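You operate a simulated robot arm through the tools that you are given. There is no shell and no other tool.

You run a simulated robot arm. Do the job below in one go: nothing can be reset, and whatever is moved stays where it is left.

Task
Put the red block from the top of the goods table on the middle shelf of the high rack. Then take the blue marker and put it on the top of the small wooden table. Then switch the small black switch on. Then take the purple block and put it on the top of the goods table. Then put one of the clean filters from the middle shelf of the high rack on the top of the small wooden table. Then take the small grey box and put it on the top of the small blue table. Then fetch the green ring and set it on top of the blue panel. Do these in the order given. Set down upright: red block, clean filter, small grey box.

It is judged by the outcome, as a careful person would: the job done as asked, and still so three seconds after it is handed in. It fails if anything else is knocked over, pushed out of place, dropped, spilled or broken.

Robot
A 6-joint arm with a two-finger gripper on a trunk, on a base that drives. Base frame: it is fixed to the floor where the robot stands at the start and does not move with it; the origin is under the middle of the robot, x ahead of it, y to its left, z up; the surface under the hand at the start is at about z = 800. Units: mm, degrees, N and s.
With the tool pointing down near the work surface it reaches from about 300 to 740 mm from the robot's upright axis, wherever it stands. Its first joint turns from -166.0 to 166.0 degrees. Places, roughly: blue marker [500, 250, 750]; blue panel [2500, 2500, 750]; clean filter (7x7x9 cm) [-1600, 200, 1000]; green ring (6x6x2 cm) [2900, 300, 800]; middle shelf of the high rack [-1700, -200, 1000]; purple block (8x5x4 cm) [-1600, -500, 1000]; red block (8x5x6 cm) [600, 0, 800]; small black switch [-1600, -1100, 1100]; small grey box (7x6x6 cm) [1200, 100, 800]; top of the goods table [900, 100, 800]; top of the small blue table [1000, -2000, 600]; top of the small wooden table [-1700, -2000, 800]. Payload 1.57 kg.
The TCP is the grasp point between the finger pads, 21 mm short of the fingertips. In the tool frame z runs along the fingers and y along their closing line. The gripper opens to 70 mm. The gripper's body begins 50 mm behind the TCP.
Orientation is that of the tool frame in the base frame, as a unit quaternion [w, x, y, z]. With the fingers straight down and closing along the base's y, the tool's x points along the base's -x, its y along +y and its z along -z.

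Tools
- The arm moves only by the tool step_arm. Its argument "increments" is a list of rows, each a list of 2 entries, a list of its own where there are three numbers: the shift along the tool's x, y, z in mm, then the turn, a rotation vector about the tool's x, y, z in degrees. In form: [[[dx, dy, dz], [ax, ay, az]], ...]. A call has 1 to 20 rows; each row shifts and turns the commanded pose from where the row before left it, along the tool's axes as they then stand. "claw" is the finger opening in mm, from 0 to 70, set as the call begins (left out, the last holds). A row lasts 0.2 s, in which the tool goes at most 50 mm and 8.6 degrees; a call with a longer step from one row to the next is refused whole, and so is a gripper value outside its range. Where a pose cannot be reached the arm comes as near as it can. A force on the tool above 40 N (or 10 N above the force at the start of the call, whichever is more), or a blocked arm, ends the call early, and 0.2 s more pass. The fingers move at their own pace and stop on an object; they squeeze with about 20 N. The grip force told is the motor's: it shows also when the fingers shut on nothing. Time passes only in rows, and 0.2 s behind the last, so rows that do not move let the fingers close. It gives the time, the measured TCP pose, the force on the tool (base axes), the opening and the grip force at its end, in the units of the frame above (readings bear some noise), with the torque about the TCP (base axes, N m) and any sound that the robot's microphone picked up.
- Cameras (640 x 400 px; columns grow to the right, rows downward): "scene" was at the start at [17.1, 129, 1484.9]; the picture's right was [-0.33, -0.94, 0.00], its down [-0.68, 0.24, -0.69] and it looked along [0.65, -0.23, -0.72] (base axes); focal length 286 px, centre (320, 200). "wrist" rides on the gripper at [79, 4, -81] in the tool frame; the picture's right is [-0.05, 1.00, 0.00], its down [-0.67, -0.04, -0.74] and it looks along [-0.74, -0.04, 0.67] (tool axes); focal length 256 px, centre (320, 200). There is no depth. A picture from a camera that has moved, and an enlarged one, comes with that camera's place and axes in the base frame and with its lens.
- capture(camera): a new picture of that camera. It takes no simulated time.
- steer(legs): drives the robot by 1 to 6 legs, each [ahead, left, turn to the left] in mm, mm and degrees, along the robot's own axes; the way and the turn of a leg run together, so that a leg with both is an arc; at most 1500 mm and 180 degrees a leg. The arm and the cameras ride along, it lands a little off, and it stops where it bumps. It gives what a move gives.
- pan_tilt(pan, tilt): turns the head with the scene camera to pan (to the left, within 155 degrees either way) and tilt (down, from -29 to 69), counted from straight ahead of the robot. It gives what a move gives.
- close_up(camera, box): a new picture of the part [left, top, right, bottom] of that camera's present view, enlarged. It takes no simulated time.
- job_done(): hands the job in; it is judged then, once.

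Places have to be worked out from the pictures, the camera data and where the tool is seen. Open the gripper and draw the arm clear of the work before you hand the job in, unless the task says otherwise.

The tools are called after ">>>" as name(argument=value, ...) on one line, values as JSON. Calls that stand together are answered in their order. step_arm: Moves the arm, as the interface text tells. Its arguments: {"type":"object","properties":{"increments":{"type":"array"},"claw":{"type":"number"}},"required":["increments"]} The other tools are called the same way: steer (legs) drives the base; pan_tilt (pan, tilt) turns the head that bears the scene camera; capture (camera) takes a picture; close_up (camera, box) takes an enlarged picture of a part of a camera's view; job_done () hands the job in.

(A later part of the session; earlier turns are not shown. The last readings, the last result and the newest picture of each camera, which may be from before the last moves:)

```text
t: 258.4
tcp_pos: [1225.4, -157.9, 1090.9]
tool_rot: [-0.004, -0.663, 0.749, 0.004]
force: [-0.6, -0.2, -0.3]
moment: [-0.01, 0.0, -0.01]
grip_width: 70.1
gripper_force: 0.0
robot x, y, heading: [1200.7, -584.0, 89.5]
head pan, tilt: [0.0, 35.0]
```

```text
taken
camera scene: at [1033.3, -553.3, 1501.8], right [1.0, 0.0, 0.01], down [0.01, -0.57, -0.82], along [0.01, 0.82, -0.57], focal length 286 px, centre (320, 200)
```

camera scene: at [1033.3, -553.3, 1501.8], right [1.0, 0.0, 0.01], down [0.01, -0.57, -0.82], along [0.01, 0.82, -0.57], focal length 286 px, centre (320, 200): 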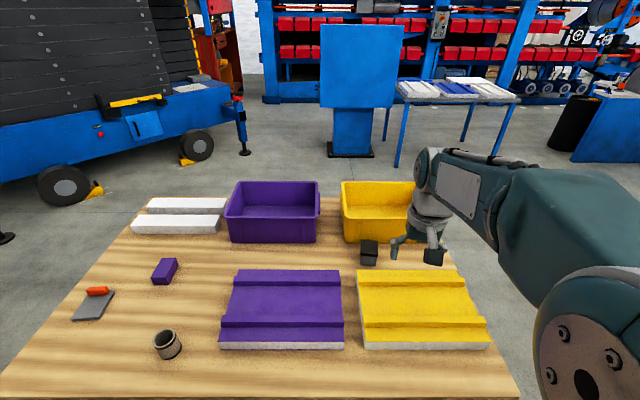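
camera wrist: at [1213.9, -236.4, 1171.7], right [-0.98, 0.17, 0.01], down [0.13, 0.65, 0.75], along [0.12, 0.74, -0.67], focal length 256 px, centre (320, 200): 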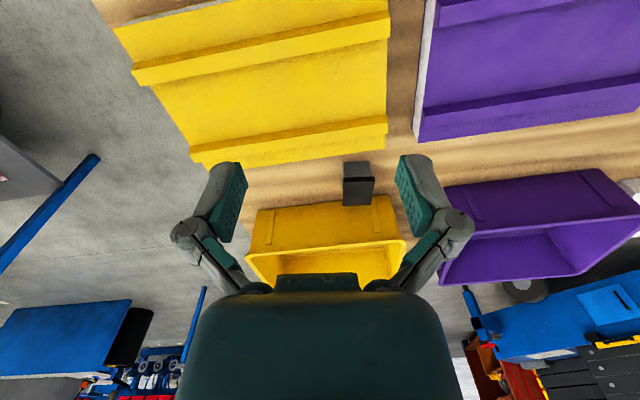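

The readings hint at a slight tilt and short travel (265 of 275 mm). I look down to see whether the base touches something.

>>> pan_tilt(pan=0, tilt=69)

>>> capture(camera="scene")

>>> pan_tilt(pan=60, tilt=69)

>>> capture(camera="scene")

>>> pan_tilt(pan=-60, tilt=69)

>>> capture(camera="scene")

```text
t: 259.4
tcp_pos: [1225.5, -157.5, 1090.0]
tool_rot: [-0.004, -0.662, 0.75, 0.005]
force: [0.6, 0.0, -0.5]
moment: [0.02, -0.02, 0.02]
grip_width: 70.1
gripper_force: 0.1
robot x, y, heading: [1202.6, -581.6, 89.3]
head pan, tilt: [0.0, 68.8]
```

```text
taken
camera scene: at [1033.5, -585.4, 1458.2], right [1.0, 0.0, 0.01], down [0.0, -0.93, -0.36], along [0.01, 0.36, -0.93], focal length 286 px, centre (320, 200)
```

scene: 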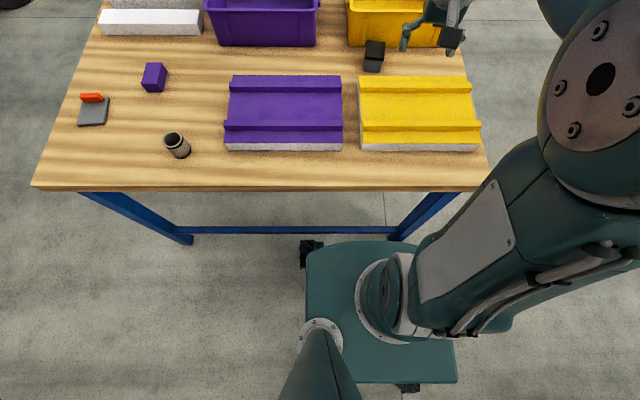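

```text
t: 260.7
tcp_pos: [1225.9, -157.8, 1089.9]
tool_rot: [-0.004, -0.662, 0.749, 0.006]
force: [0.1, -0.3, 1.2]
moment: [0.03, 0.0, -0.01]
grip_width: 70.1
gripper_force: 0.0
robot x, y, heading: [1197.8, -581.1, 89.5]
head pan, tilt: [60.0, 68.8]
```

```text
taken
camera scene: at [985.0, -613.1, 1457.7], right [0.5, 0.86, 0.01], down [0.81, -0.47, -0.35], along [-0.3, 0.18, -0.93], focal length 286 px, centre (320, 200)
```

scene: 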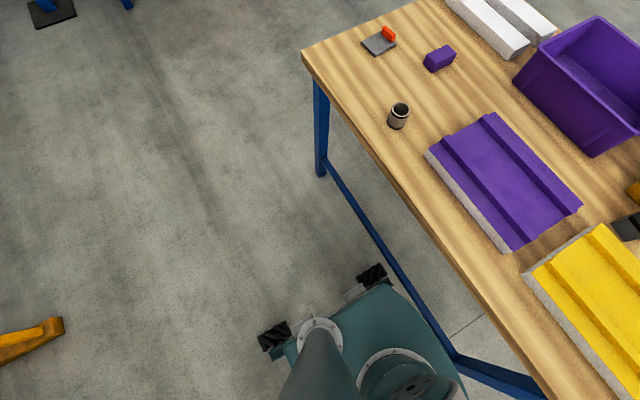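

```text
t: 262.7
tcp_pos: [1225.2, -157.8, 1089.9]
tool_rot: [-0.004, -0.662, 0.75, 0.005]
force: [0.7, 0.0, 0.9]
moment: [-0.01, 0.04, 0.0]
grip_width: 69.9
gripper_force: 0.2
robot x, y, heading: [1205.5, -584.8, 89.8]
head pan, tilt: [-60.0, 68.8]
```

```text
taken
camera scene: at [1081.9, -613.6, 1458.6], right [0.5, -0.87, 0.0], down [-0.81, -0.46, -0.37], along [0.32, 0.18, -0.93], focal length 286 px, centre (320, 200)
```

scene: 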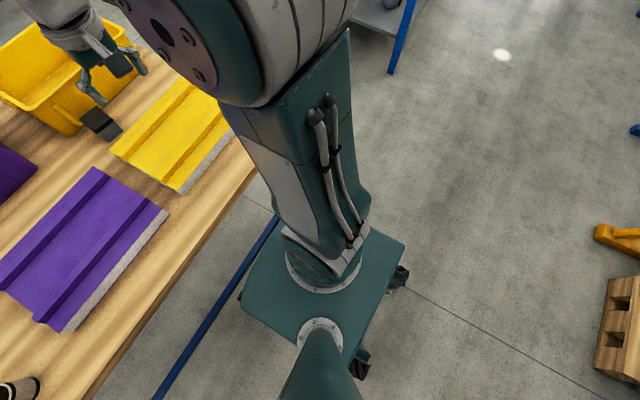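

>>> step_arm(increments=[[[0, 0, 0], [0, 0, 0]], [[0, 0, 0], [0, 0, 0]]])

>>> close_up(camera="scene", box=[200, 180, 460, 400])

>>> pan_tilt(pan=0, tilt=69)

>>> close_up(camera="scene", box=[280, 200, 540, 400])

```text
t: 263.3
tcp_pos: [1225.3, -157.7, 1089.7]
tool_rot: [-0.004, -0.662, 0.75, 0.005]
force: [-0.4, 1.0, 0.4]
moment: [0.03, 0.01, -0.01]
grip_width: 69.9
gripper_force: 0.0
robot x, y, heading: [1201.9, -581.0, 89.6]
head pan, tilt: [-60.0, 68.8]
```

```text
1.82 times, centred on (330, 290) of scene
camera zoom: at [1081.9, -613.6, 1458.6], right [0.5, -0.87, 0.0], down [-0.81, -0.46, -0.37], along [0.32, 0.18, -0.93], focal length 521 px, centre (302, 36)
```

zoom: 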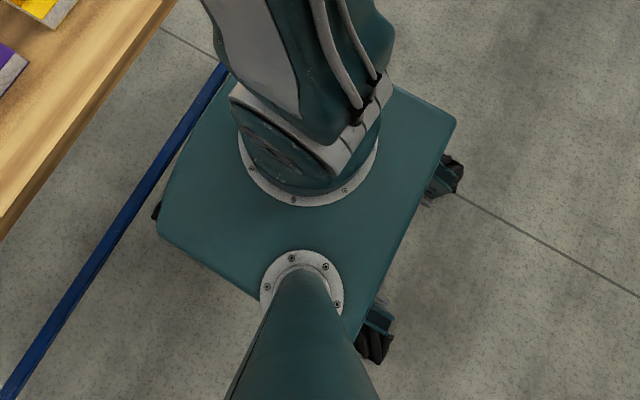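

```text
t: 264.6
tcp_pos: [1225.6, -157.3, 1089.9]
tool_rot: [-0.003, -0.662, 0.749, 0.005]
force: [-0.5, 0.7, -0.1]
moment: [0.01, 0.01, 0.02]
grip_width: 70.1
gripper_force: 0.1
robot x, y, heading: [1199.9, -582.1, 89.8]
head pan, tilt: [0.0, 68.8]
```

```text
2.00 times, centred on (410, 300) of scene
camera zoom: at [1033.6, -585.4, 1458.2], right [1.0, -0.01, 0.01], down [0.0, -0.93, -0.36], along [0.01, 0.36, -0.93], focal length 573 px, centre (140, 0)
```

zoom: 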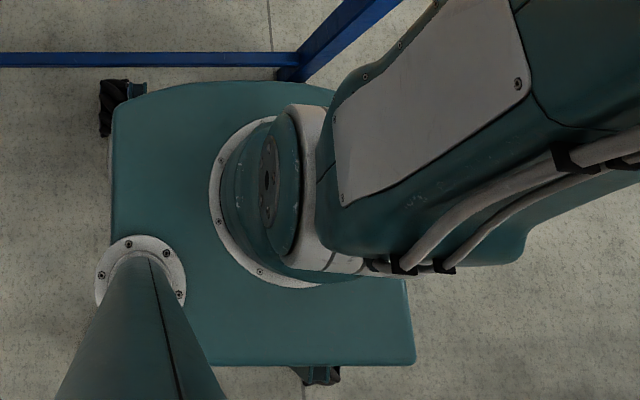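

The base looks clear of leg and crossbar, yet pose shows a ~0.6° tilt. I back off 25 mm and see whether it settles.

>>> steer(legs=[[-25, 0, 0]])

>>> capture(camera="scene")

```text
t: 265.4
tcp_pos: [1219.9, -176.3, 1087.9]
tool_rot: [-0.003, -0.662, 0.749, 0.002]
force: [-0.3, -0.6, 0.0]
moment: [0.0, -0.04, 0.02]
grip_width: 69.8
gripper_force: 0.0
robot x, y, heading: [1201.3, -600.1, 89.9]
head pan, tilt: [0.0, 68.8]
```

```text
taken
camera scene: at [1038.8, -604.9, 1457.2], right [1.0, 0.0, 0.0], down [0.0, -0.93, -0.36], along [0.01, 0.36, -0.93], focal length 286 px, centre (320, 200)
```

scene: 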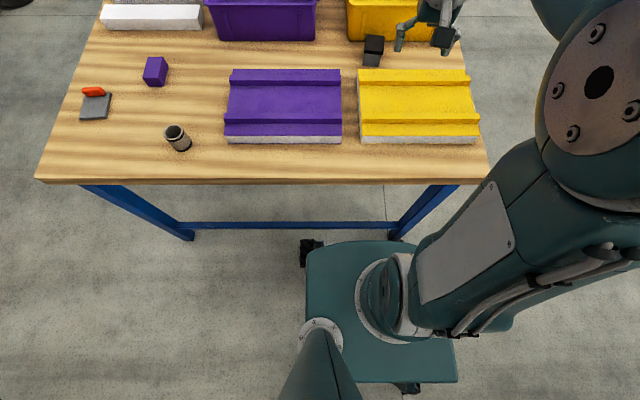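

Backing off reduced the tilt, so the base had been touching something at the table foot. I back off 15 mm more and check it is level.

>>> steer(legs=[[-15, 0, 0]])

>>> pan_tilt(pan=0, tilt=45)

>>> capture(camera="scene")

>>> capture(camera="wrist")

```text
t: 266.2
tcp_pos: [1222.3, -192.6, 1087.5]
tool_rot: [-0.005, -0.663, 0.748, 0.005]
force: [-0.9, -0.1, 0.3]
moment: [0.0, 0.01, -0.01]
grip_width: 70.2
gripper_force: 0.0
robot x, y, heading: [1194.6, -616.2, 89.6]
head pan, tilt: [0.0, 68.8]
```

```text
t: 267.1
tcp_pos: [1222.1, -192.3, 1088.1]
tool_rot: [-0.004, -0.663, 0.748, 0.005]
force: [1.1, -0.3, 0.5]
moment: [0.03, 0.02, -0.01]
grip_width: 70.1
gripper_force: 0.0
robot x, y, heading: [1195.9, -623.1, 89.9]
head pan, tilt: [0.0, 45.0]
```

```text
taken
camera scene: at [1043.3, -594.7, 1486.5], right [1.0, 0.0, 0.0], down [0.0, -0.71, -0.71], along [0.0, 0.71, -0.71], focal length 286 px, centre (320, 200)
```

scene: 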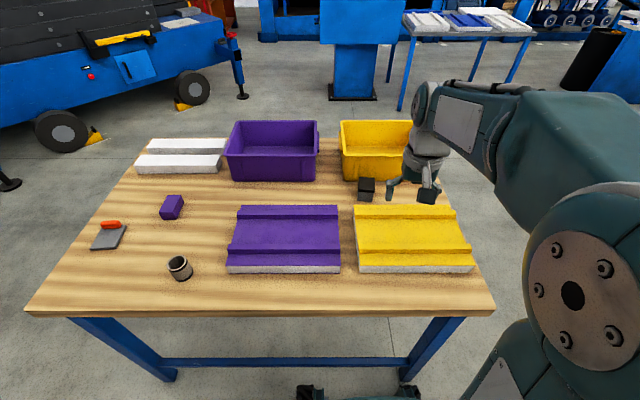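

```text
taken
camera wrist: at [1211.4, -271.2, 1169.5], right [-0.98, 0.17, 0.01], down [0.13, 0.66, 0.74], along [0.12, 0.73, -0.67], focal length 256 px, centre (320, 200)
```

wrist: 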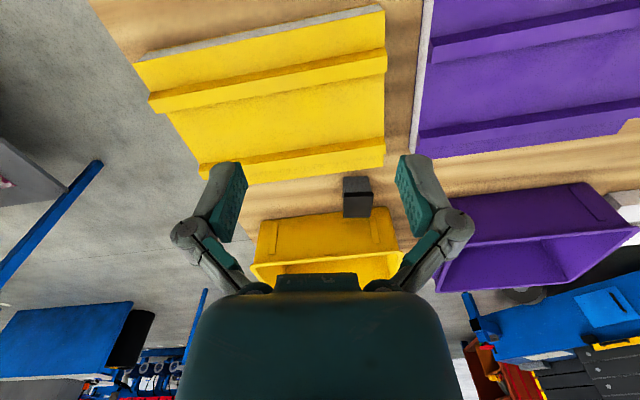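

Level again now. I correct the small residual tool tilt and move the arm over the box at height.

>>> step_arm(increments=[[[0, 0, 0], [0.71, -0.09, 0]], [[-42.2, 8.0, 0], [0, 0, 0]], [[-42.2, 8.0, 0], [0, 0, 0]], [[-42.2, 8.0, 0], [0, 0, 0]], [[-42.2, 8.0, 0], [0, 0, 0]], [[-42.2, 8.0, 0], [0, 0, 0]], [[0, 0, 0], [0, 0, 0]]])

>>> capture(camera="wrist")

```text
t: 268.7
tcp_pos: [1209.5, 25.2, 1090.1]
tool_rot: [0.0, -0.663, 0.749, -0.001]
force: [0.2, 0.0, 0.0]
moment: [-0.03, 0.02, 0.03]
grip_width: 70.1
gripper_force: 0.2
robot x, y, heading: [1200.2, -620.4, 89.7]
head pan, tilt: [0.0, 45.0]
```

```text
taken
camera wrist: at [1196.7, -53.9, 1171.5], right [-0.98, 0.17, 0.0], down [0.12, 0.66, 0.75], along [0.13, 0.73, -0.67], focal length 256 px, centre (320, 200)
```

wrist: 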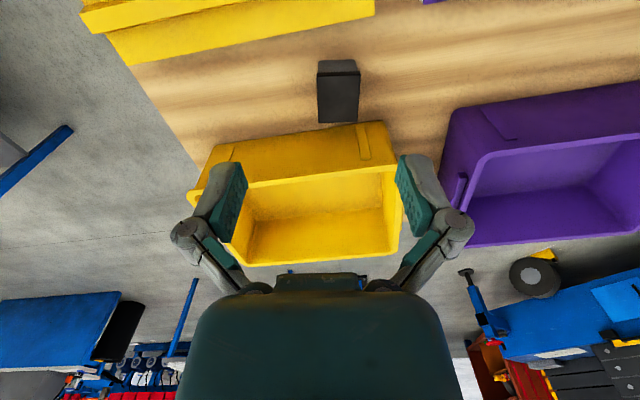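

>>> close_up(camera="wrist", box=[260, 30, 420, 150])

>>> close_up(camera="scene", box=[330, 100, 450, 220])

```text
3.33 times, centred on (340, 90) of wrist
camera zoom: at [1196.7, -53.9, 1171.5], right [-0.98, 0.17, 0.0], down [0.12, 0.66, 0.75], along [0.13, 0.73, -0.67], focal length 853 px, centre (253, 567)
```

zoom: 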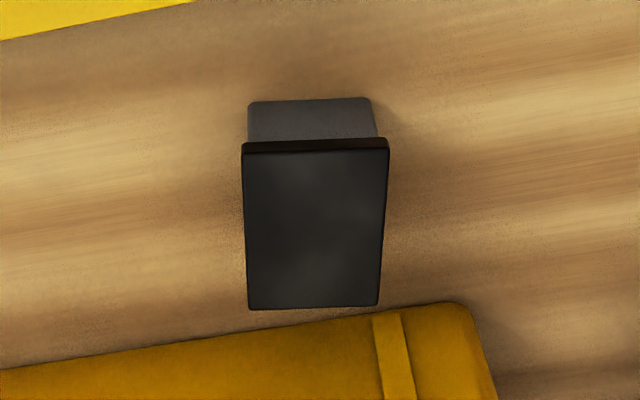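

```text
3.33 times, centred on (390, 160) of scene
camera zoom: at [1043.3, -593.3, 1486.6], right [1.0, 0.0, 0.0], down [0.0, -0.71, -0.71], along [0.0, 0.71, -0.71], focal length 955 px, centre (87, 333)
```

zoom: 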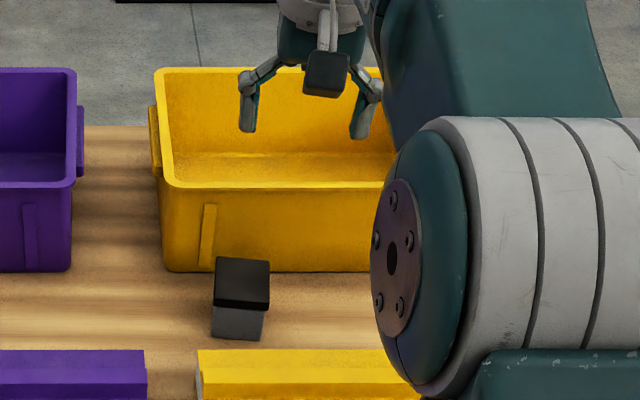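

Box lid: 52×62 mm, centre ≈ (1200.5, 103.5), yaw ≈ -8.7°, top z≈860. I trim yaw by 1.7° and move over it.

>>> step_arm(increments=[[[-38.3, 9.2, 0], [0, 0, 0]], [[-38.3, 9.2, 0], [0, 0, 1.7]], [[0, 0, 0], [0, 0, 0]]])

>>> capture(camera="wrist")

>>> close_up(camera="wrist", box=[220, 0, 420, 150])

```text
t: 269.5
tcp_pos: [1199.1, 78.1, 1080.5]
tool_rot: [0.001, -0.652, 0.759, 0.001]
force: [-0.7, 0.3, 0.2]
moment: [0.0, 0.01, -0.01]
grip_width: 69.9
gripper_force: 0.1
out of reach, approached as far as the arm can: row 2
robot x, y, heading: [1197.0, -614.7, 89.7]
head pan, tilt: [0.0, 45.0]
```

```text
taken
camera wrist: at [1183.7, -0.2, 1162.6], right [-0.98, 0.2, 0.0], down [0.14, 0.65, 0.75], along [0.15, 0.73, -0.67], focal length 256 px, centre (320, 200)
```

wrist: 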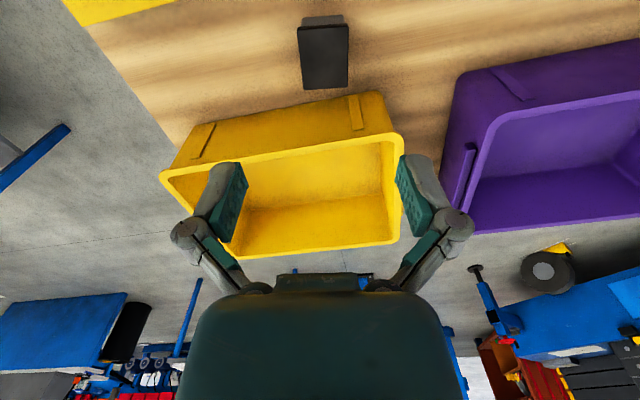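

```text
2.67 times, centred on (320, 75) of wrist
camera zoom: at [1183.7, -0.2, 1162.6], right [-0.98, 0.2, 0.0], down [0.14, 0.65, 0.75], along [0.15, 0.73, -0.67], focal length 683 px, centre (320, 533)
```

zoom: 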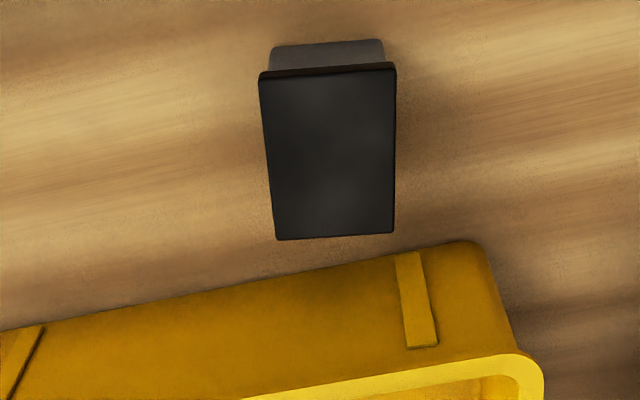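

At z≈1088 that's out of reach, but reach grows lower down. I lower by 130 mm and check position.

>>> step_arm(increments=[[[0, 0, 40], [0, 0, 0]], [[0, 0, 45], [0, 0, 0]], [[0, 0, 45], [0, 0, 0]], [[0, 0, 0], [0, 0, 0]]])

>>> capture(camera="wrist")

```text
t: 270.5
tcp_pos: [1201.5, 79.0, 950.4]
tool_rot: [0.001, -0.652, 0.759, 0.0]
force: [-0.1, 0.7, -0.5]
moment: [0.0, -0.02, 0.02]
grip_width: 70.2
gripper_force: 0.1
robot x, y, heading: [1199.3, -617.2, 89.9]
head pan, tilt: [0.0, 45.0]
```

```text
taken
camera wrist: at [1187.1, 0.2, 1031.8], right [-0.98, 0.2, 0.0], down [0.14, 0.65, 0.75], along [0.15, 0.73, -0.67], focal length 256 px, centre (320, 200)
```

wrist: 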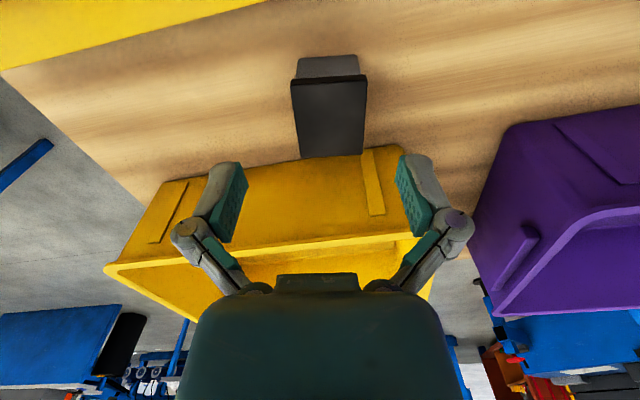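

>>> step_arm(increments=[[[-12, 2.3, 5], [0, 0, 0]], [[-12, 2.3, 5], [0, 0, 0]], [[0, 0, 0], [0, 0, 0]]])

>>> close_up(camera="wrist", box=[220, 20, 420, 180])

```text
t: 271.3
tcp_pos: [1199.8, 103.0, 940.1]
tool_rot: [0.001, -0.651, 0.759, 0.0]
force: [-0.7, 0.1, 0.9]
moment: [0.0, -0.03, 0.03]
grip_width: 70.0
gripper_force: 0.1
robot x, y, heading: [1198.6, -621.7, 89.8]
head pan, tilt: [0.0, 45.0]
```

```text
2.50 times, centred on (320, 100) of wrist
camera zoom: at [1186.1, 24.6, 1021.6], right [-0.98, 0.2, 0.0], down [0.14, 0.65, 0.75], along [0.15, 0.73, -0.67], focal length 640 px, centre (320, 450)
```

zoom: 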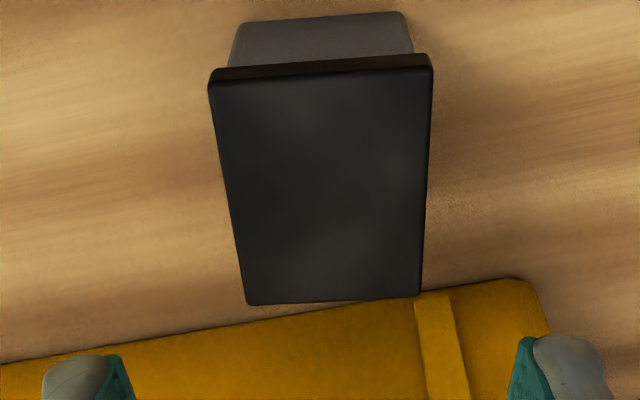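

Lid centre is (1200.7, 105), within 2 mm of the TCP. I descend to z≈842.

>>> step_arm(increments=[[[-1.5, -0.5, 30], [0, 0, 0]], [[0, 0, 30], [0, 0, 0]], [[0, 0, 20], [0, 0, 0]], [[0, 0, 12], [0, 0, 0]], [[0, 0, 6], [0, 0, 0]], [[0, 0, 0], [0, 0, 0]]])

>>> capture(camera="wrist")

>>> close_up(camera="scene", box=[330, 100, 450, 220])

```text
t: 272.7
tcp_pos: [1199.0, 103.7, 842.7]
tool_rot: [0.0, -0.651, 0.759, 0.0]
force: [0.7, -0.2, -0.2]
moment: [0.02, -0.03, -0.02]
grip_width: 69.6
gripper_force: 0.1
robot x, y, heading: [1200.6, -624.0, 89.6]
head pan, tilt: [0.0, 45.0]
```

```text
taken
camera wrist: at [1184.9, 25.5, 922.7], right [-0.98, 0.2, 0.0], down [0.14, 0.65, 0.75], along [0.15, 0.73, -0.67], focal length 256 px, centre (320, 200)
```

wrist: 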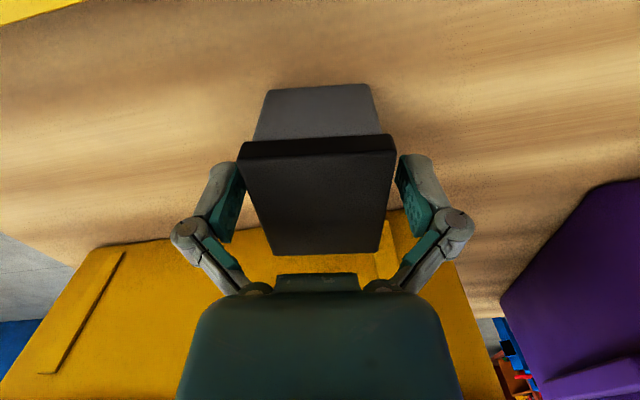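

```text
3.33 times, centred on (390, 160) of scene
camera zoom: at [1043.3, -593.0, 1486.6], right [1.0, 0.0, 0.0], down [0.0, -0.71, -0.71], along [0.0, 0.71, -0.71], focal length 955 px, centre (87, 333)
```

zoom: 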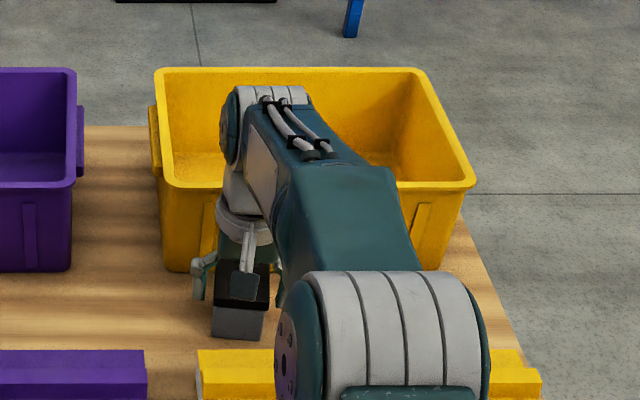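

Box is centred between the fingers. Closing.

>>> step_arm(increments=[[[0, 0, 0], [0, 0, 0]], [[0, 0, 0], [0, 0, 0]], [[0, 0, 0], [0, 0, 0]], [[0, 0, 0], [0, 0, 0]]], claw=30)

>>> capture(camera="wrist")

```text
t: 273.7
tcp_pos: [1199.7, 105.0, 842.3]
tool_rot: [0.001, -0.651, 0.759, 0.0]
force: [-0.6, 2.3, 13.3]
moment: [0.02, 0.0, 0.06]
grip_width: 52.7
gripper_force: 20.0
robot x, y, heading: [1201.4, -615.8, 89.9]
head pan, tilt: [0.0, 45.0]
```

```text
taken
camera wrist: at [1184.8, 25.5, 923.6], right [-0.98, 0.2, 0.0], down [0.14, 0.65, 0.75], along [0.15, 0.73, -0.66], focal length 256 px, centre (320, 200)
```

wrist: 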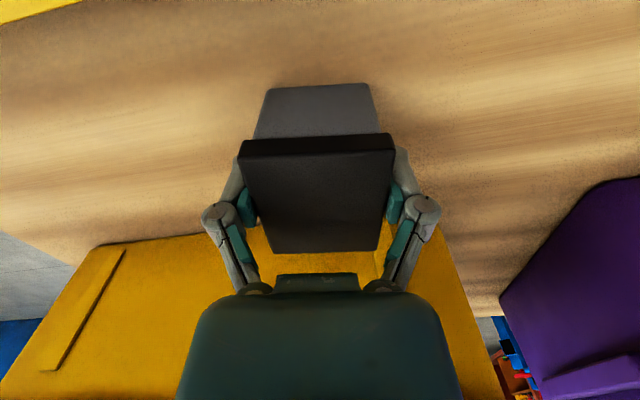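

Gripped at 52.7 mm. I lift slowly and check that the whole box comes along.

>>> step_arm(increments=[[[0, 0, -5], [0, 0, 0]], [[0, 0, -10], [0, 0, 0]], [[0, 0, -20], [0, 0, 0]], [[0, 0, -30], [0, 0, 0]], [[0, 0, -35], [0, 0, 0]], [[0, 0, 0], [0, 0, 0]]])

>>> capture(camera="wrist")

>>> close_up(camera="scene", box=[330, 100, 450, 220])

```text
t: 275.1
tcp_pos: [1199.9, 103.1, 940.5]
tool_rot: [0.0, -0.652, 0.758, 0.001]
force: [0.4, -0.2, -1.5]
moment: [-0.01, 0.04, 0.01]
grip_width: 52.3
gripper_force: 20.1
robot x, y, heading: [1197.9, -620.3, 89.8]
head pan, tilt: [0.0, 45.0]
```

```text
taken
camera wrist: at [1185.1, 25.2, 1022.0], right [-0.98, 0.2, 0.0], down [0.14, 0.65, 0.75], along [0.15, 0.73, -0.67], focal length 256 px, centre (320, 200)
```

wrist: 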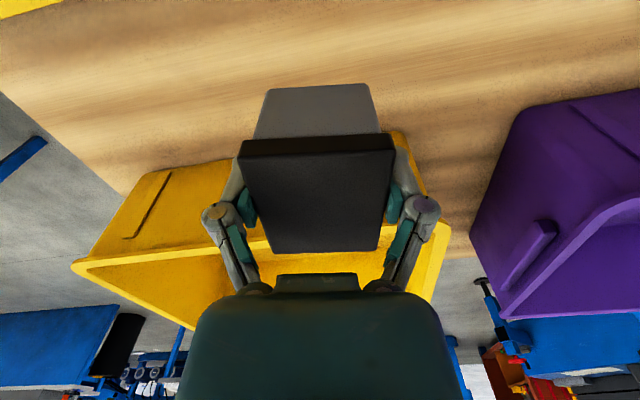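

```text
3.33 times, centred on (390, 160) of scene
camera zoom: at [1043.3, -593.0, 1486.6], right [1.0, 0.0, 0.0], down [0.0, -0.71, -0.71], along [0.0, 0.71, -0.71], focal length 955 px, centre (87, 333)
```

zoom: 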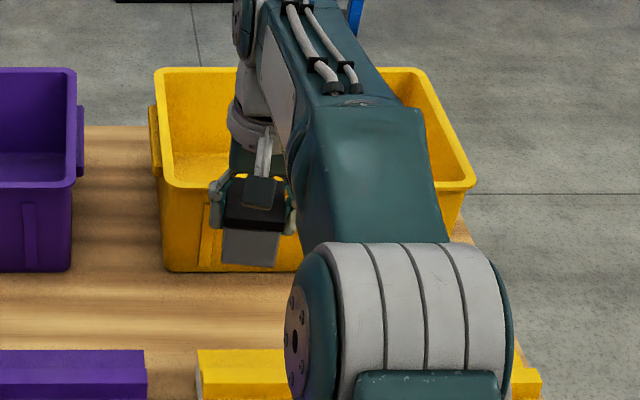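

The whole box is up. I retract the arm toward the robot and then back away and turn to face the small blue table.

>>> step_arm(increments=[[[41.3, -7.1, -15.7], [0, 0, 0]], [[41.3, -7.1, -15.7], [0, 0, 0]], [[41.3, -7.1, -15.7], [0, 0, 0]], [[41.3, -7.1, -15.7], [0, 0, 0]], [[41.3, -7.1, -15.7], [0, 0, 0]], [[41.3, -7.1, -15.7], [0, 0, 0]], [[41.3, -7.1, -15.7], [0, 0, 0]], [[0, 0, 0], [0, 0, 0]]])

>>> steer(legs=[[-330, 0, 0], [0, 0, 180]])

>>> pan_tilt(pan=0, tilt=35)

>>> capture(camera="scene")

```text
t: 276.9
tcp_pos: [1205.6, -191.9, 1051.3]
tool_rot: [0.0, -0.651, 0.759, 0.0]
force: [-1.0, -0.6, -1.3]
moment: [0.01, 0.01, -0.01]
grip_width: 52.4
gripper_force: 20.2
robot x, y, heading: [1198.6, -617.9, 89.9]
head pan, tilt: [0.0, 45.0]
```

```text
t: 286.7
tcp_pos: [1229.5, -1384.3, 1050.3]
tool_rot: [0.001, 0.727, 0.687, -0.002]
force: [-0.5, 0.0, -1.8]
moment: [-0.02, 0.01, -0.01]
grip_width: 52.6
gripper_force: 20.3
robot x, y, heading: [1199.2, -958.9, -84.8]
head pan, tilt: [0.0, 45.0]
```

```text
t: 287.4
tcp_pos: [1230.3, -1385.2, 1052.4]
tool_rot: [0.001, 0.727, 0.687, -0.001]
force: [-0.3, 0.1, -1.1]
moment: [0.03, 0.02, -0.02]
grip_width: 52.3
gripper_force: 20.2
robot x, y, heading: [1198.7, -960.7, -84.8]
head pan, tilt: [0.0, 35.0]
```

```text
taken
camera scene: at [1354.9, -974.4, 1501.4], right [-1.0, -0.09, 0.0], down [-0.05, 0.57, -0.82], along [0.07, -0.81, -0.57], focal length 286 px, centre (320, 200)
```

scene: 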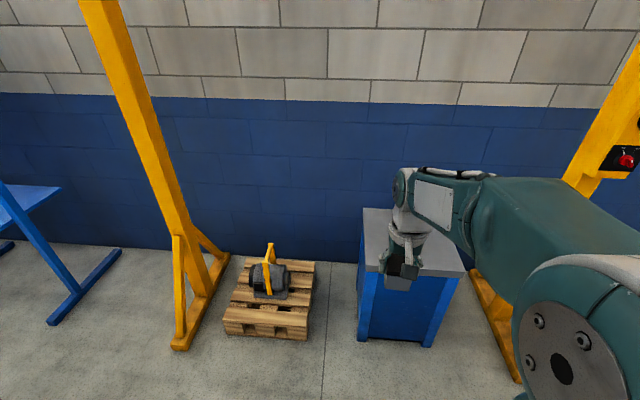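

>>> close_up(camera="scene", box=[330, 180, 490, 360])

>>> capture(camera="wrist")

```text
2.22 times, centred on (410, 270) of scene
camera zoom: at [1354.9, -974.4, 1501.4], right [-1.0, -0.09, 0.0], down [-0.05, 0.57, -0.82], along [0.07, -0.81, -0.57], focal length 636 px, centre (120, 44)
```

zoom: 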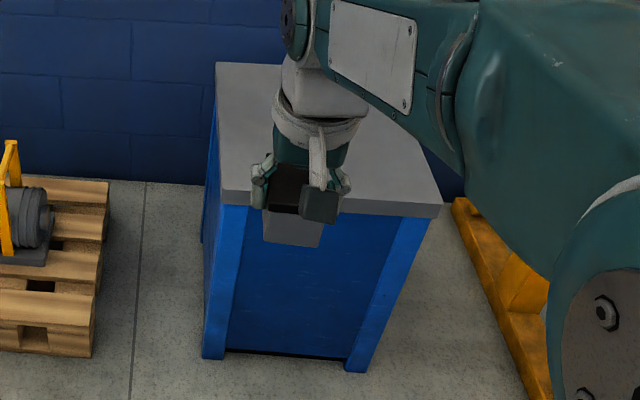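

```text
taken
camera wrist: at [1240.0, -1306.1, 1132.7], right [0.99, -0.11, 0.0], down [-0.07, -0.66, 0.75], along [-0.08, -0.74, -0.67], focal length 256 px, centre (320, 200)
```

wrist: 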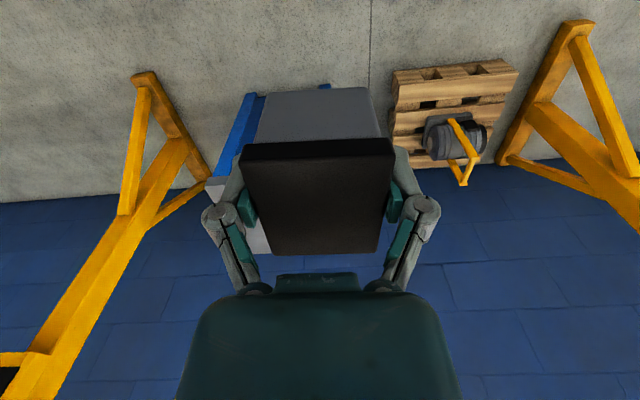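

The blue table's top spans roughly x 842–1240, y -2200…-1810, z≈560–600. I straighten to face -y and drive up to it.

>>> steer(legs=[[0, 0, -5.2], [480, -155, 0]])

>>> pan_tilt(pan=0, tilt=55)

>>> capture(camera="scene")

>>> capture(camera="wrist")

```text
t: 290.8
tcp_pos: [1024.9, -1858.7, 1051.5]
tool_rot: [0.0, 0.762, 0.648, 0.0]
force: [-0.4, 0.0, 0.2]
moment: [0.02, 0.05, 0.04]
grip_width: 52.4
gripper_force: 20.4
robot x, y, heading: [1038.1, -1433.0, -90.6]
head pan, tilt: [0.0, 35.0]
```

```text
t: 291.6
tcp_pos: [1025.0, -1859.3, 1050.6]
tool_rot: [0.0, 0.761, 0.648, 0.0]
force: [0.1, 0.2, -0.8]
moment: [0.01, 0.01, 0.01]
grip_width: 52.2
gripper_force: 20.2
robot x, y, heading: [1041.5, -1433.0, -90.8]
head pan, tilt: [0.0, 55.0]
```

```text
taken
camera scene: at [1191.6, -1447.0, 1473.2], right [-1.0, 0.01, 0.0], down [0.01, 0.82, -0.57], along [-0.01, -0.57, -0.82], focal length 286 px, centre (320, 200)
```

scene: 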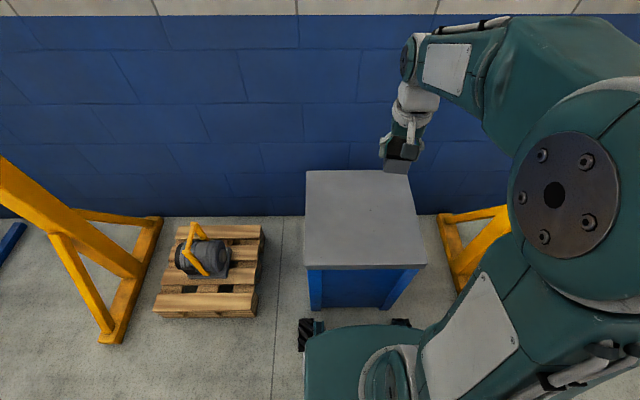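

```text
taken
camera wrist: at [1043.3, -1781.1, 1132.6], right [0.98, -0.21, 0.0], down [-0.14, -0.65, 0.75], along [-0.16, -0.73, -0.67], focal length 256 px, centre (320, 200)
```

wrist: 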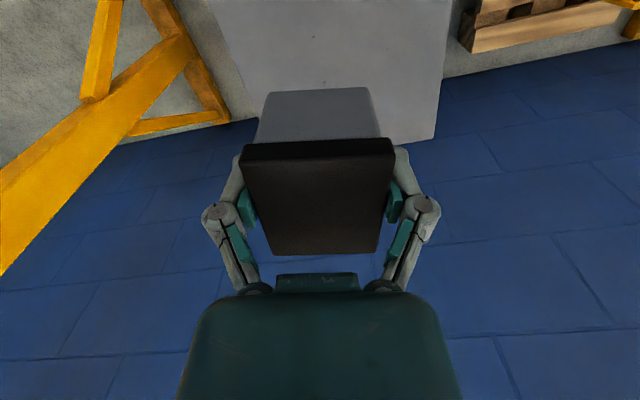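

Table top refined: z≈590, centre ≈ (1037, -2010). I move the box over (1030, -1990) and lower in stages.

>>> step_arm(increments=[[[-42.9, 8.6, 0], [0, 0, 0]], [[-42.9, 8.6, 0], [0, 0, 0]], [[-42.9, 8.6, 0], [0, 0, 0]], [[0, 0, 45], [0, 0, 0]], [[0, 0, 45], [0, 0, 0]], [[0, 0, 45], [0, 0, 0]], [[0, 0, 45], [0, 0, 0]], [[0, 0, 45], [0, 0, 0]], [[0, 0, 45], [0, 0, 0]], [[0, 0, 0], [0, 0, 0]]])

>>> capture(camera="scene")

```text
t: 293.9
tcp_pos: [1028.0, -1991.1, 781.4]
tool_rot: [0.001, 0.761, 0.648, -0.001]
force: [-0.2, -0.3, -1.3]
moment: [-0.03, 0.02, -0.01]
grip_width: 52.4
gripper_force: 19.2
robot x, y, heading: [1036.3, -1429.3, -90.7]
head pan, tilt: [0.0, 55.0]
```

```text
taken
camera scene: at [1191.7, -1448.1, 1473.2], right [-1.0, 0.01, 0.0], down [0.01, 0.82, -0.57], along [-0.01, -0.57, -0.82], focal length 286 px, centre (320, 200)
```

scene: 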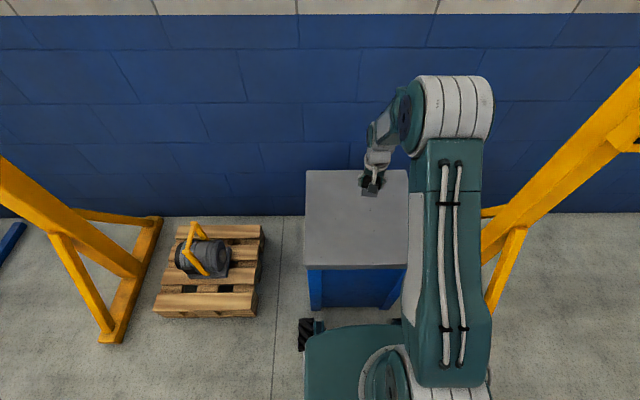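

>>> step_arm(increments=[[[0, 0, 40], [0, 0, 0]], [[0, 0, 40], [0, 0, 0]], [[0, 0, 30], [0, 0, 0]], [[0, 0, 10], [0, 0, 0]], [[0, 0, 0], [0, 0, 0]]])

>>> capture(camera="wrist")

>>> close_up(camera="scene", box=[290, 130, 450, 290])

```text
t: 295.1
tcp_pos: [1030.1, -1992.7, 660.4]
tool_rot: [0.001, 0.762, 0.648, -0.001]
force: [0.0, -0.5, -1.1]
moment: [-0.01, 0.01, 0.0]
grip_width: 52.5
gripper_force: 19.8
robot x, y, heading: [1036.2, -1433.4, -90.7]
head pan, tilt: [0.0, 55.0]
```

```text
taken
camera wrist: at [1047.6, -1914.7, 742.9], right [0.98, -0.21, 0.0], down [-0.14, -0.65, 0.75], along [-0.16, -0.73, -0.67], focal length 256 px, centre (320, 200)
```

wrist: 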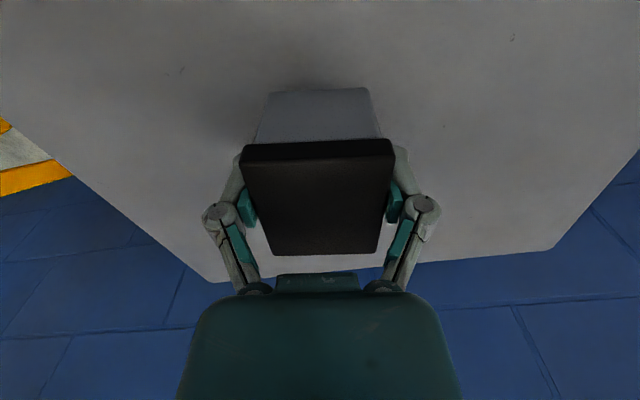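

```text
2.50 times, centred on (370, 210) of scene
camera zoom: at [1191.7, -1448.2, 1473.2], right [-1.0, 0.01, 0.0], down [0.01, 0.82, -0.57], along [-0.01, -0.57, -0.82], focal length 716 px, centre (195, 175)
```

zoom: 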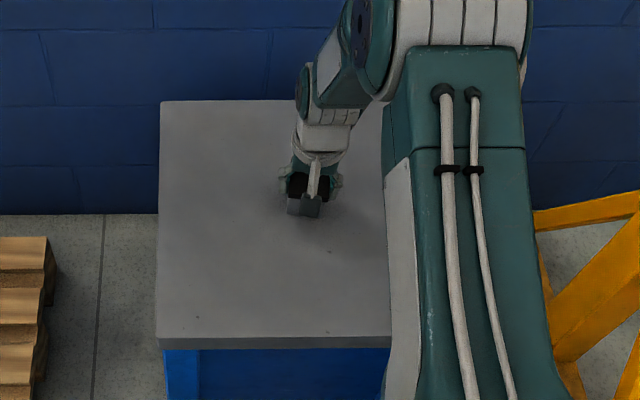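

The box is over the middle of the table. Small steps down until contact.

>>> step_arm(increments=[[[0, 0, 8], [0, 0, 0]], [[0, 0, 6], [0, 0, 0]], [[0, 0, 3], [0, 0, 0]], [[0, 0, 3], [0, 0, 0]], [[0, 0, 2], [0, 0, 0]], [[0, 0, 2], [0, 0, 0]], [[0, 0, 0], [0, 0, 0]]])

```text
t: 296.6
tcp_pos: [1029.0, -1992.1, 638.9]
tool_rot: [0.001, 0.762, 0.648, -0.001]
force: [0.0, -3.9, 11.8]
moment: [-0.02, -0.02, -0.03]
grip_width: 52.6
gripper_force: 20.1
robot x, y, heading: [1035.7, -1431.1, -90.5]
head pan, tilt: [0.0, 55.0]
```

Contact at TCP z≈639 (12 N). Relieve 1 mm and open.

>>> step_arm(increments=[[[0, 0, -1], [0, 0, 0]], [[0, 0, 0], [0, 0, 0]]])

>>> step_arm(increments=[[[0, 0, 0], [0, 0, 0]], [[0, 0, 0], [0, 0, 0]], [[0, 0, 0], [0, 0, 0]]], claw=70)

>>> capture(camera="wrist")

```text
t: 297.2
tcp_pos: [1029.5, -1990.0, 638.0]
tool_rot: [0.0, 0.762, 0.648, 0.001]
force: [-0.9, 0.1, -0.3]
moment: [-0.01, 0.04, 0.0]
grip_width: 52.1
gripper_force: 20.1
robot x, y, heading: [1036.6, -1432.8, -90.8]
head pan, tilt: [0.0, 55.0]
```

```text
t: 298.1
tcp_pos: [1030.2, -1992.2, 638.6]
tool_rot: [0.001, 0.762, 0.648, -0.001]
force: [0.0, 0.0, 0.3]
moment: [-0.01, -0.01, 0.02]
grip_width: 69.8
gripper_force: 0.2
robot x, y, heading: [1039.0, -1432.3, -90.7]
head pan, tilt: [0.0, 55.0]
```

```text
taken
camera wrist: at [1048.0, -1913.5, 720.0], right [0.98, -0.21, 0.0], down [-0.14, -0.65, 0.75], along [-0.16, -0.73, -0.67], focal length 256 px, centre (320, 200)
```

wrist: 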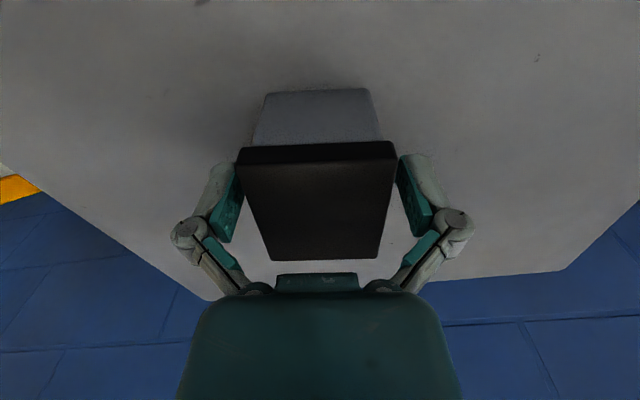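

Released, box standing. I rise straight up and retract.

>>> step_arm(increments=[[[0, 0, -10], [0, 0, 0]], [[0, 0, -20], [0, 0, 0]], [[0, 0, -40], [0, 0, 0]], [[0, 0, -45], [0, 0, 0]], [[0, 0, -45], [0, 0, 0]], [[0, 0, -45], [0, 0, 0]], [[0, 0, -45], [0, 0, 0]], [[0, 0, -45], [0, 0, 0]], [[0, 0, -45], [0, 0, 0]], [[0, 0, -45], [0, 0, 0]], [[0, 0, -40], [0, 0, 0]], [[42.9, -8.6, 0], [0, 0, 0]], [[42.9, -8.6, 0], [0, 0, 0]], [[42.9, -8.6, 0], [0, 0, 0]], [[0, 0, 0], [0, 0, 0]]])

>>> capture(camera="scene")

>>> close_up(camera="scene", box=[290, 150, 450, 290])

```text
t: 301.2
tcp_pos: [1025.7, -1853.1, 1063.3]
tool_rot: [0.001, 0.761, 0.648, 0.0]
force: [0.0, -0.7, 0.5]
moment: [-0.01, -0.01, 0.01]
grip_width: 69.9
gripper_force: 0.0
robot x, y, heading: [1036.3, -1432.1, -90.7]
head pan, tilt: [0.0, 55.0]
```

```text
taken
camera scene: at [1191.7, -1446.8, 1473.2], right [-1.0, 0.01, 0.0], down [0.01, 0.82, -0.57], along [-0.01, -0.57, -0.82], focal length 286 px, centre (320, 200)
```

scene: 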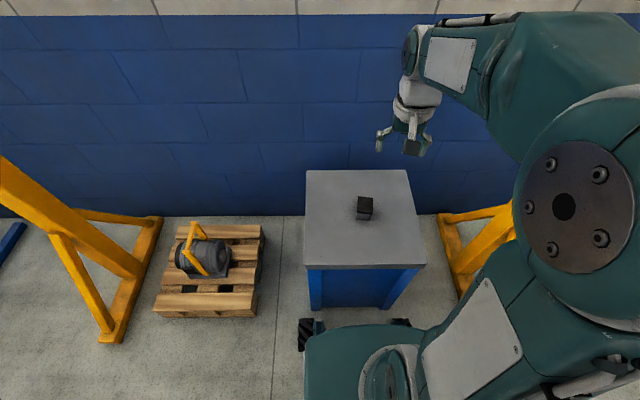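

```text
2.86 times, centred on (370, 220) of scene
camera zoom: at [1191.7, -1446.8, 1473.2], right [-1.0, 0.01, 0.0], down [0.01, 0.82, -0.57], along [-0.01, -0.57, -0.82], focal length 818 px, centre (177, 143)
```

zoom: 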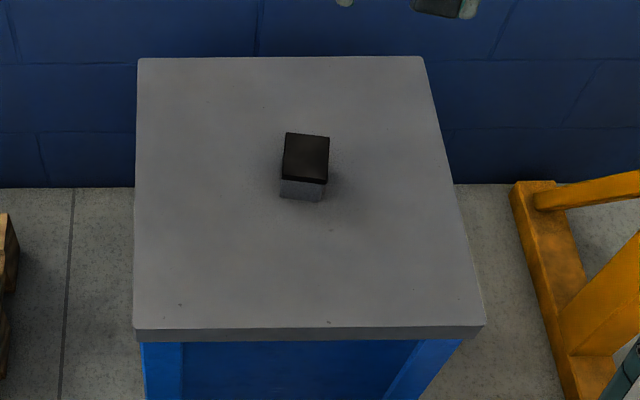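

Task 6 done: the box stands on the blue table. For the green ring I keep facing -y and drive sideways/backwards between the two tables, checking on the way.

>>> steer(legs=[[-450, 0, 0.7], [0, 970, 0]])

>>> pan_tilt(pan=140, tilt=30)

>>> capture(camera="scene")

>>> pan_tilt(pan=-150, tilt=30)

>>> capture(camera="scene")

```text
t: 308.6
tcp_pos: [1973.7, -1385.9, 1063.6]
tool_rot: [0.001, 0.759, 0.651, 0.0]
force: [0.3, 0.0, 1.1]
moment: [-0.03, -0.05, -0.04]
grip_width: 70.1
gripper_force: 0.0
robot x, y, heading: [1983.3, -962.4, -90.2]
head pan, tilt: [0.0, 55.0]
```

```text
t: 310.8
tcp_pos: [1974.5, -1385.6, 1062.8]
tool_rot: [0.0, 0.76, 0.65, -0.001]
force: [-0.2, -0.6, -0.5]
moment: [-0.01, 0.01, 0.01]
grip_width: 69.9
gripper_force: 0.1
robot x, y, heading: [1983.4, -962.0, -90.5]
head pan, tilt: [140.0, 30.0]
```

```text
taken
camera scene: at [2197.5, -835.7, 1509.3], right [0.76, -0.65, 0.0], down [-0.33, -0.38, -0.87], along [0.56, 0.66, -0.5], focal length 286 px, centre (320, 200)
```

scene: 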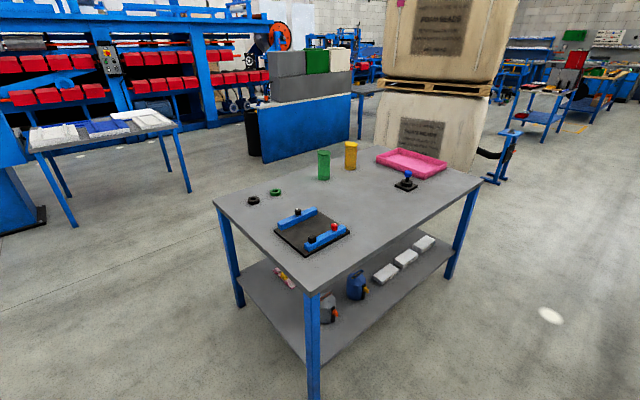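

```text
t: 314.8
tcp_pos: [1975.4, -1386.2, 1062.9]
tool_rot: [0.001, 0.76, 0.65, 0.0]
force: [0.0, -0.2, 0.1]
moment: [0.02, 0.03, 0.02]
grip_width: 69.8
gripper_force: 0.1
robot x, y, heading: [1983.0, -962.8, -90.2]
head pan, tilt: [-150.0, 30.0]
```

```text
taken
camera scene: at [2094.1, -825.8, 1509.4], right [0.87, 0.49, 0.0], down [0.25, -0.43, -0.87], along [-0.43, 0.75, -0.5], focal length 286 px, centre (320, 200)
```

scene: 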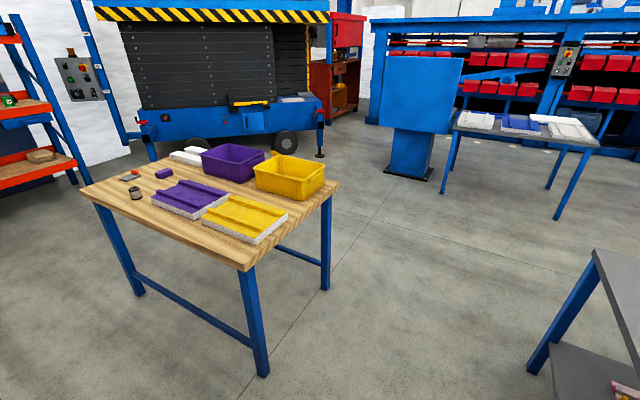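

I see the ring table: green ring ≈ (2876, 318), black ring ≈ (2748, 331), left edge y≈433; the passage between tables is clear. I drive backwards through it to y≈880.

>>> steer(legs=[[-1000, 0, 0.3], [-840, 0, 0]])

>>> pan_tilt(pan=60, tilt=30)

>>> capture(camera="scene")

```text
t: 324.0
tcp_pos: [1990.8, 438.6, 1063.2]
tool_rot: [0.001, 0.761, 0.649, -0.001]
force: [-0.3, -0.8, -0.1]
moment: [-0.02, -0.02, 0.02]
grip_width: 70.1
gripper_force: 0.1
robot x, y, heading: [2001.5, 861.7, -90.5]
head pan, tilt: [-150.0, 30.0]
```

```text
t: 327.0
tcp_pos: [1990.8, 439.9, 1064.3]
tool_rot: [0.0, 0.761, 0.649, 0.0]
force: [0.0, 0.3, 0.4]
moment: [-0.01, 0.05, 0.02]
grip_width: 69.5
gripper_force: 0.1
robot x, y, heading: [1999.5, 859.7, -90.6]
head pan, tilt: [60.0, 30.0]
```

```text
taken
camera scene: at [2234.3, 874.3, 1509.2], right [-0.51, -0.86, 0.0], down [-0.43, 0.26, -0.87], along [0.74, -0.44, -0.5], focal length 286 px, centre (320, 200)
```

scene: 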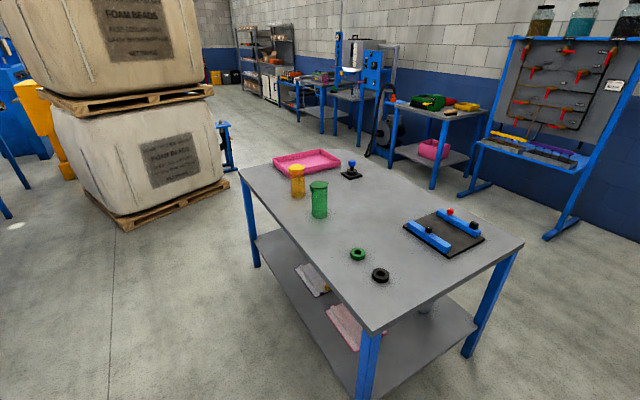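

Clear way ahead. I drive left (+x) to stand beside the green ring.

>>> steer(legs=[[0, 880, 0.5]])

>>> pan_tilt(pan=0, tilt=45)

>>> capture(camera="scene")

>>> capture(camera="wrist")

```text
t: 331.7
tcp_pos: [2875.4, 427.4, 1063.5]
tool_rot: [0.001, 0.762, 0.647, 0.0]
force: [-0.3, 0.2, 0.4]
moment: [-0.02, -0.01, 0.01]
grip_width: 70.3
gripper_force: 0.0
robot x, y, heading: [2886.9, 854.8, -91.1]
head pan, tilt: [60.0, 30.0]
```

```text
t: 333.0
tcp_pos: [2876.3, 428.6, 1063.5]
tool_rot: [0.0, 0.762, 0.647, -0.001]
force: [0.8, 0.1, -0.1]
moment: [0.0, 0.0, -0.02]
grip_width: 69.8
gripper_force: 0.0
robot x, y, heading: [2890.1, 856.1, -90.9]
head pan, tilt: [0.0, 45.0]
```

```text
taken
camera scene: at [3041.6, 827.4, 1486.6], right [-1.0, 0.01, 0.0], down [0.01, 0.71, -0.71], along [-0.01, -0.71, -0.71], focal length 286 px, centre (320, 200)
```

scene: 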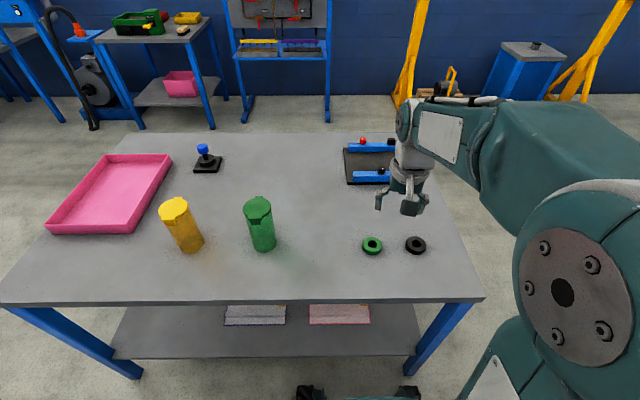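

```text
taken
camera wrist: at [2894.4, 506.0, 1144.9], right [0.98, -0.21, 0.0], down [-0.14, -0.65, 0.75], along [-0.16, -0.73, -0.67], focal length 256 px, centre (320, 200)
```

wrist: 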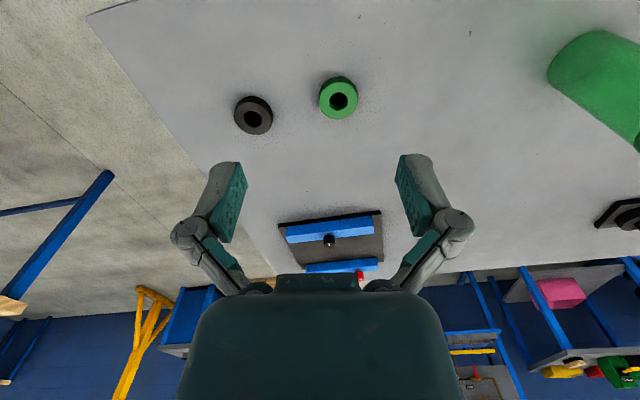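

The grey box still stands on the blue table in the distance. I zoom on the green ring in both cameras.

>>> close_up(camera="scene", box=[335, 215, 455, 275])

>>> close_up(camera="wrist", box=[220, 50, 400, 150])

```text
5.33 times, centred on (395, 245) of scene
camera zoom: at [3041.6, 827.4, 1486.6], right [-1.0, 0.01, 0.0], down [0.01, 0.71, -0.71], along [-0.01, -0.71, -0.71], focal length 1527 px, centre (-80, -40)
```

zoom: 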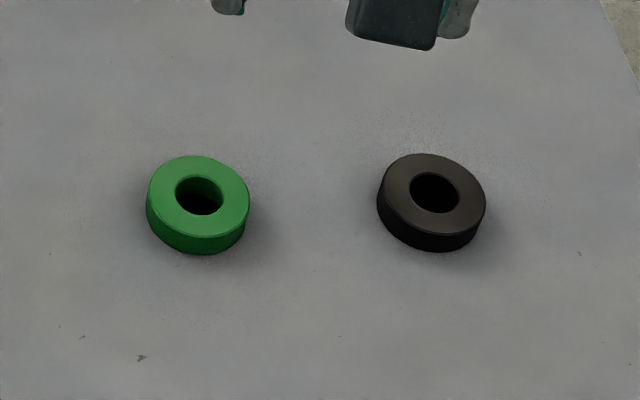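

```text
3.56 times, centred on (310, 100) of wrist
camera zoom: at [2894.4, 506.0, 1144.9], right [0.98, -0.21, 0.0], down [-0.14, -0.65, 0.75], along [-0.16, -0.73, -0.67], focal length 910 px, centre (356, 556)
```

zoom: 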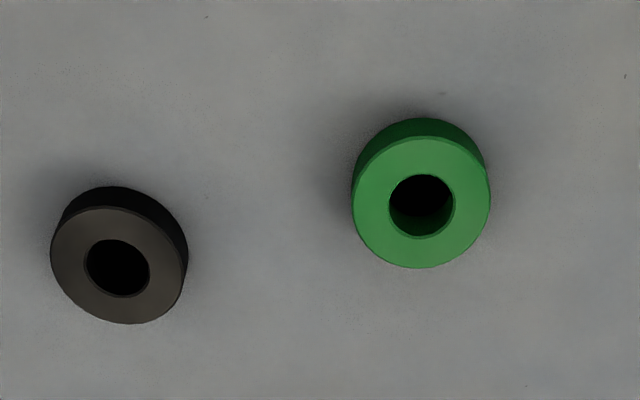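

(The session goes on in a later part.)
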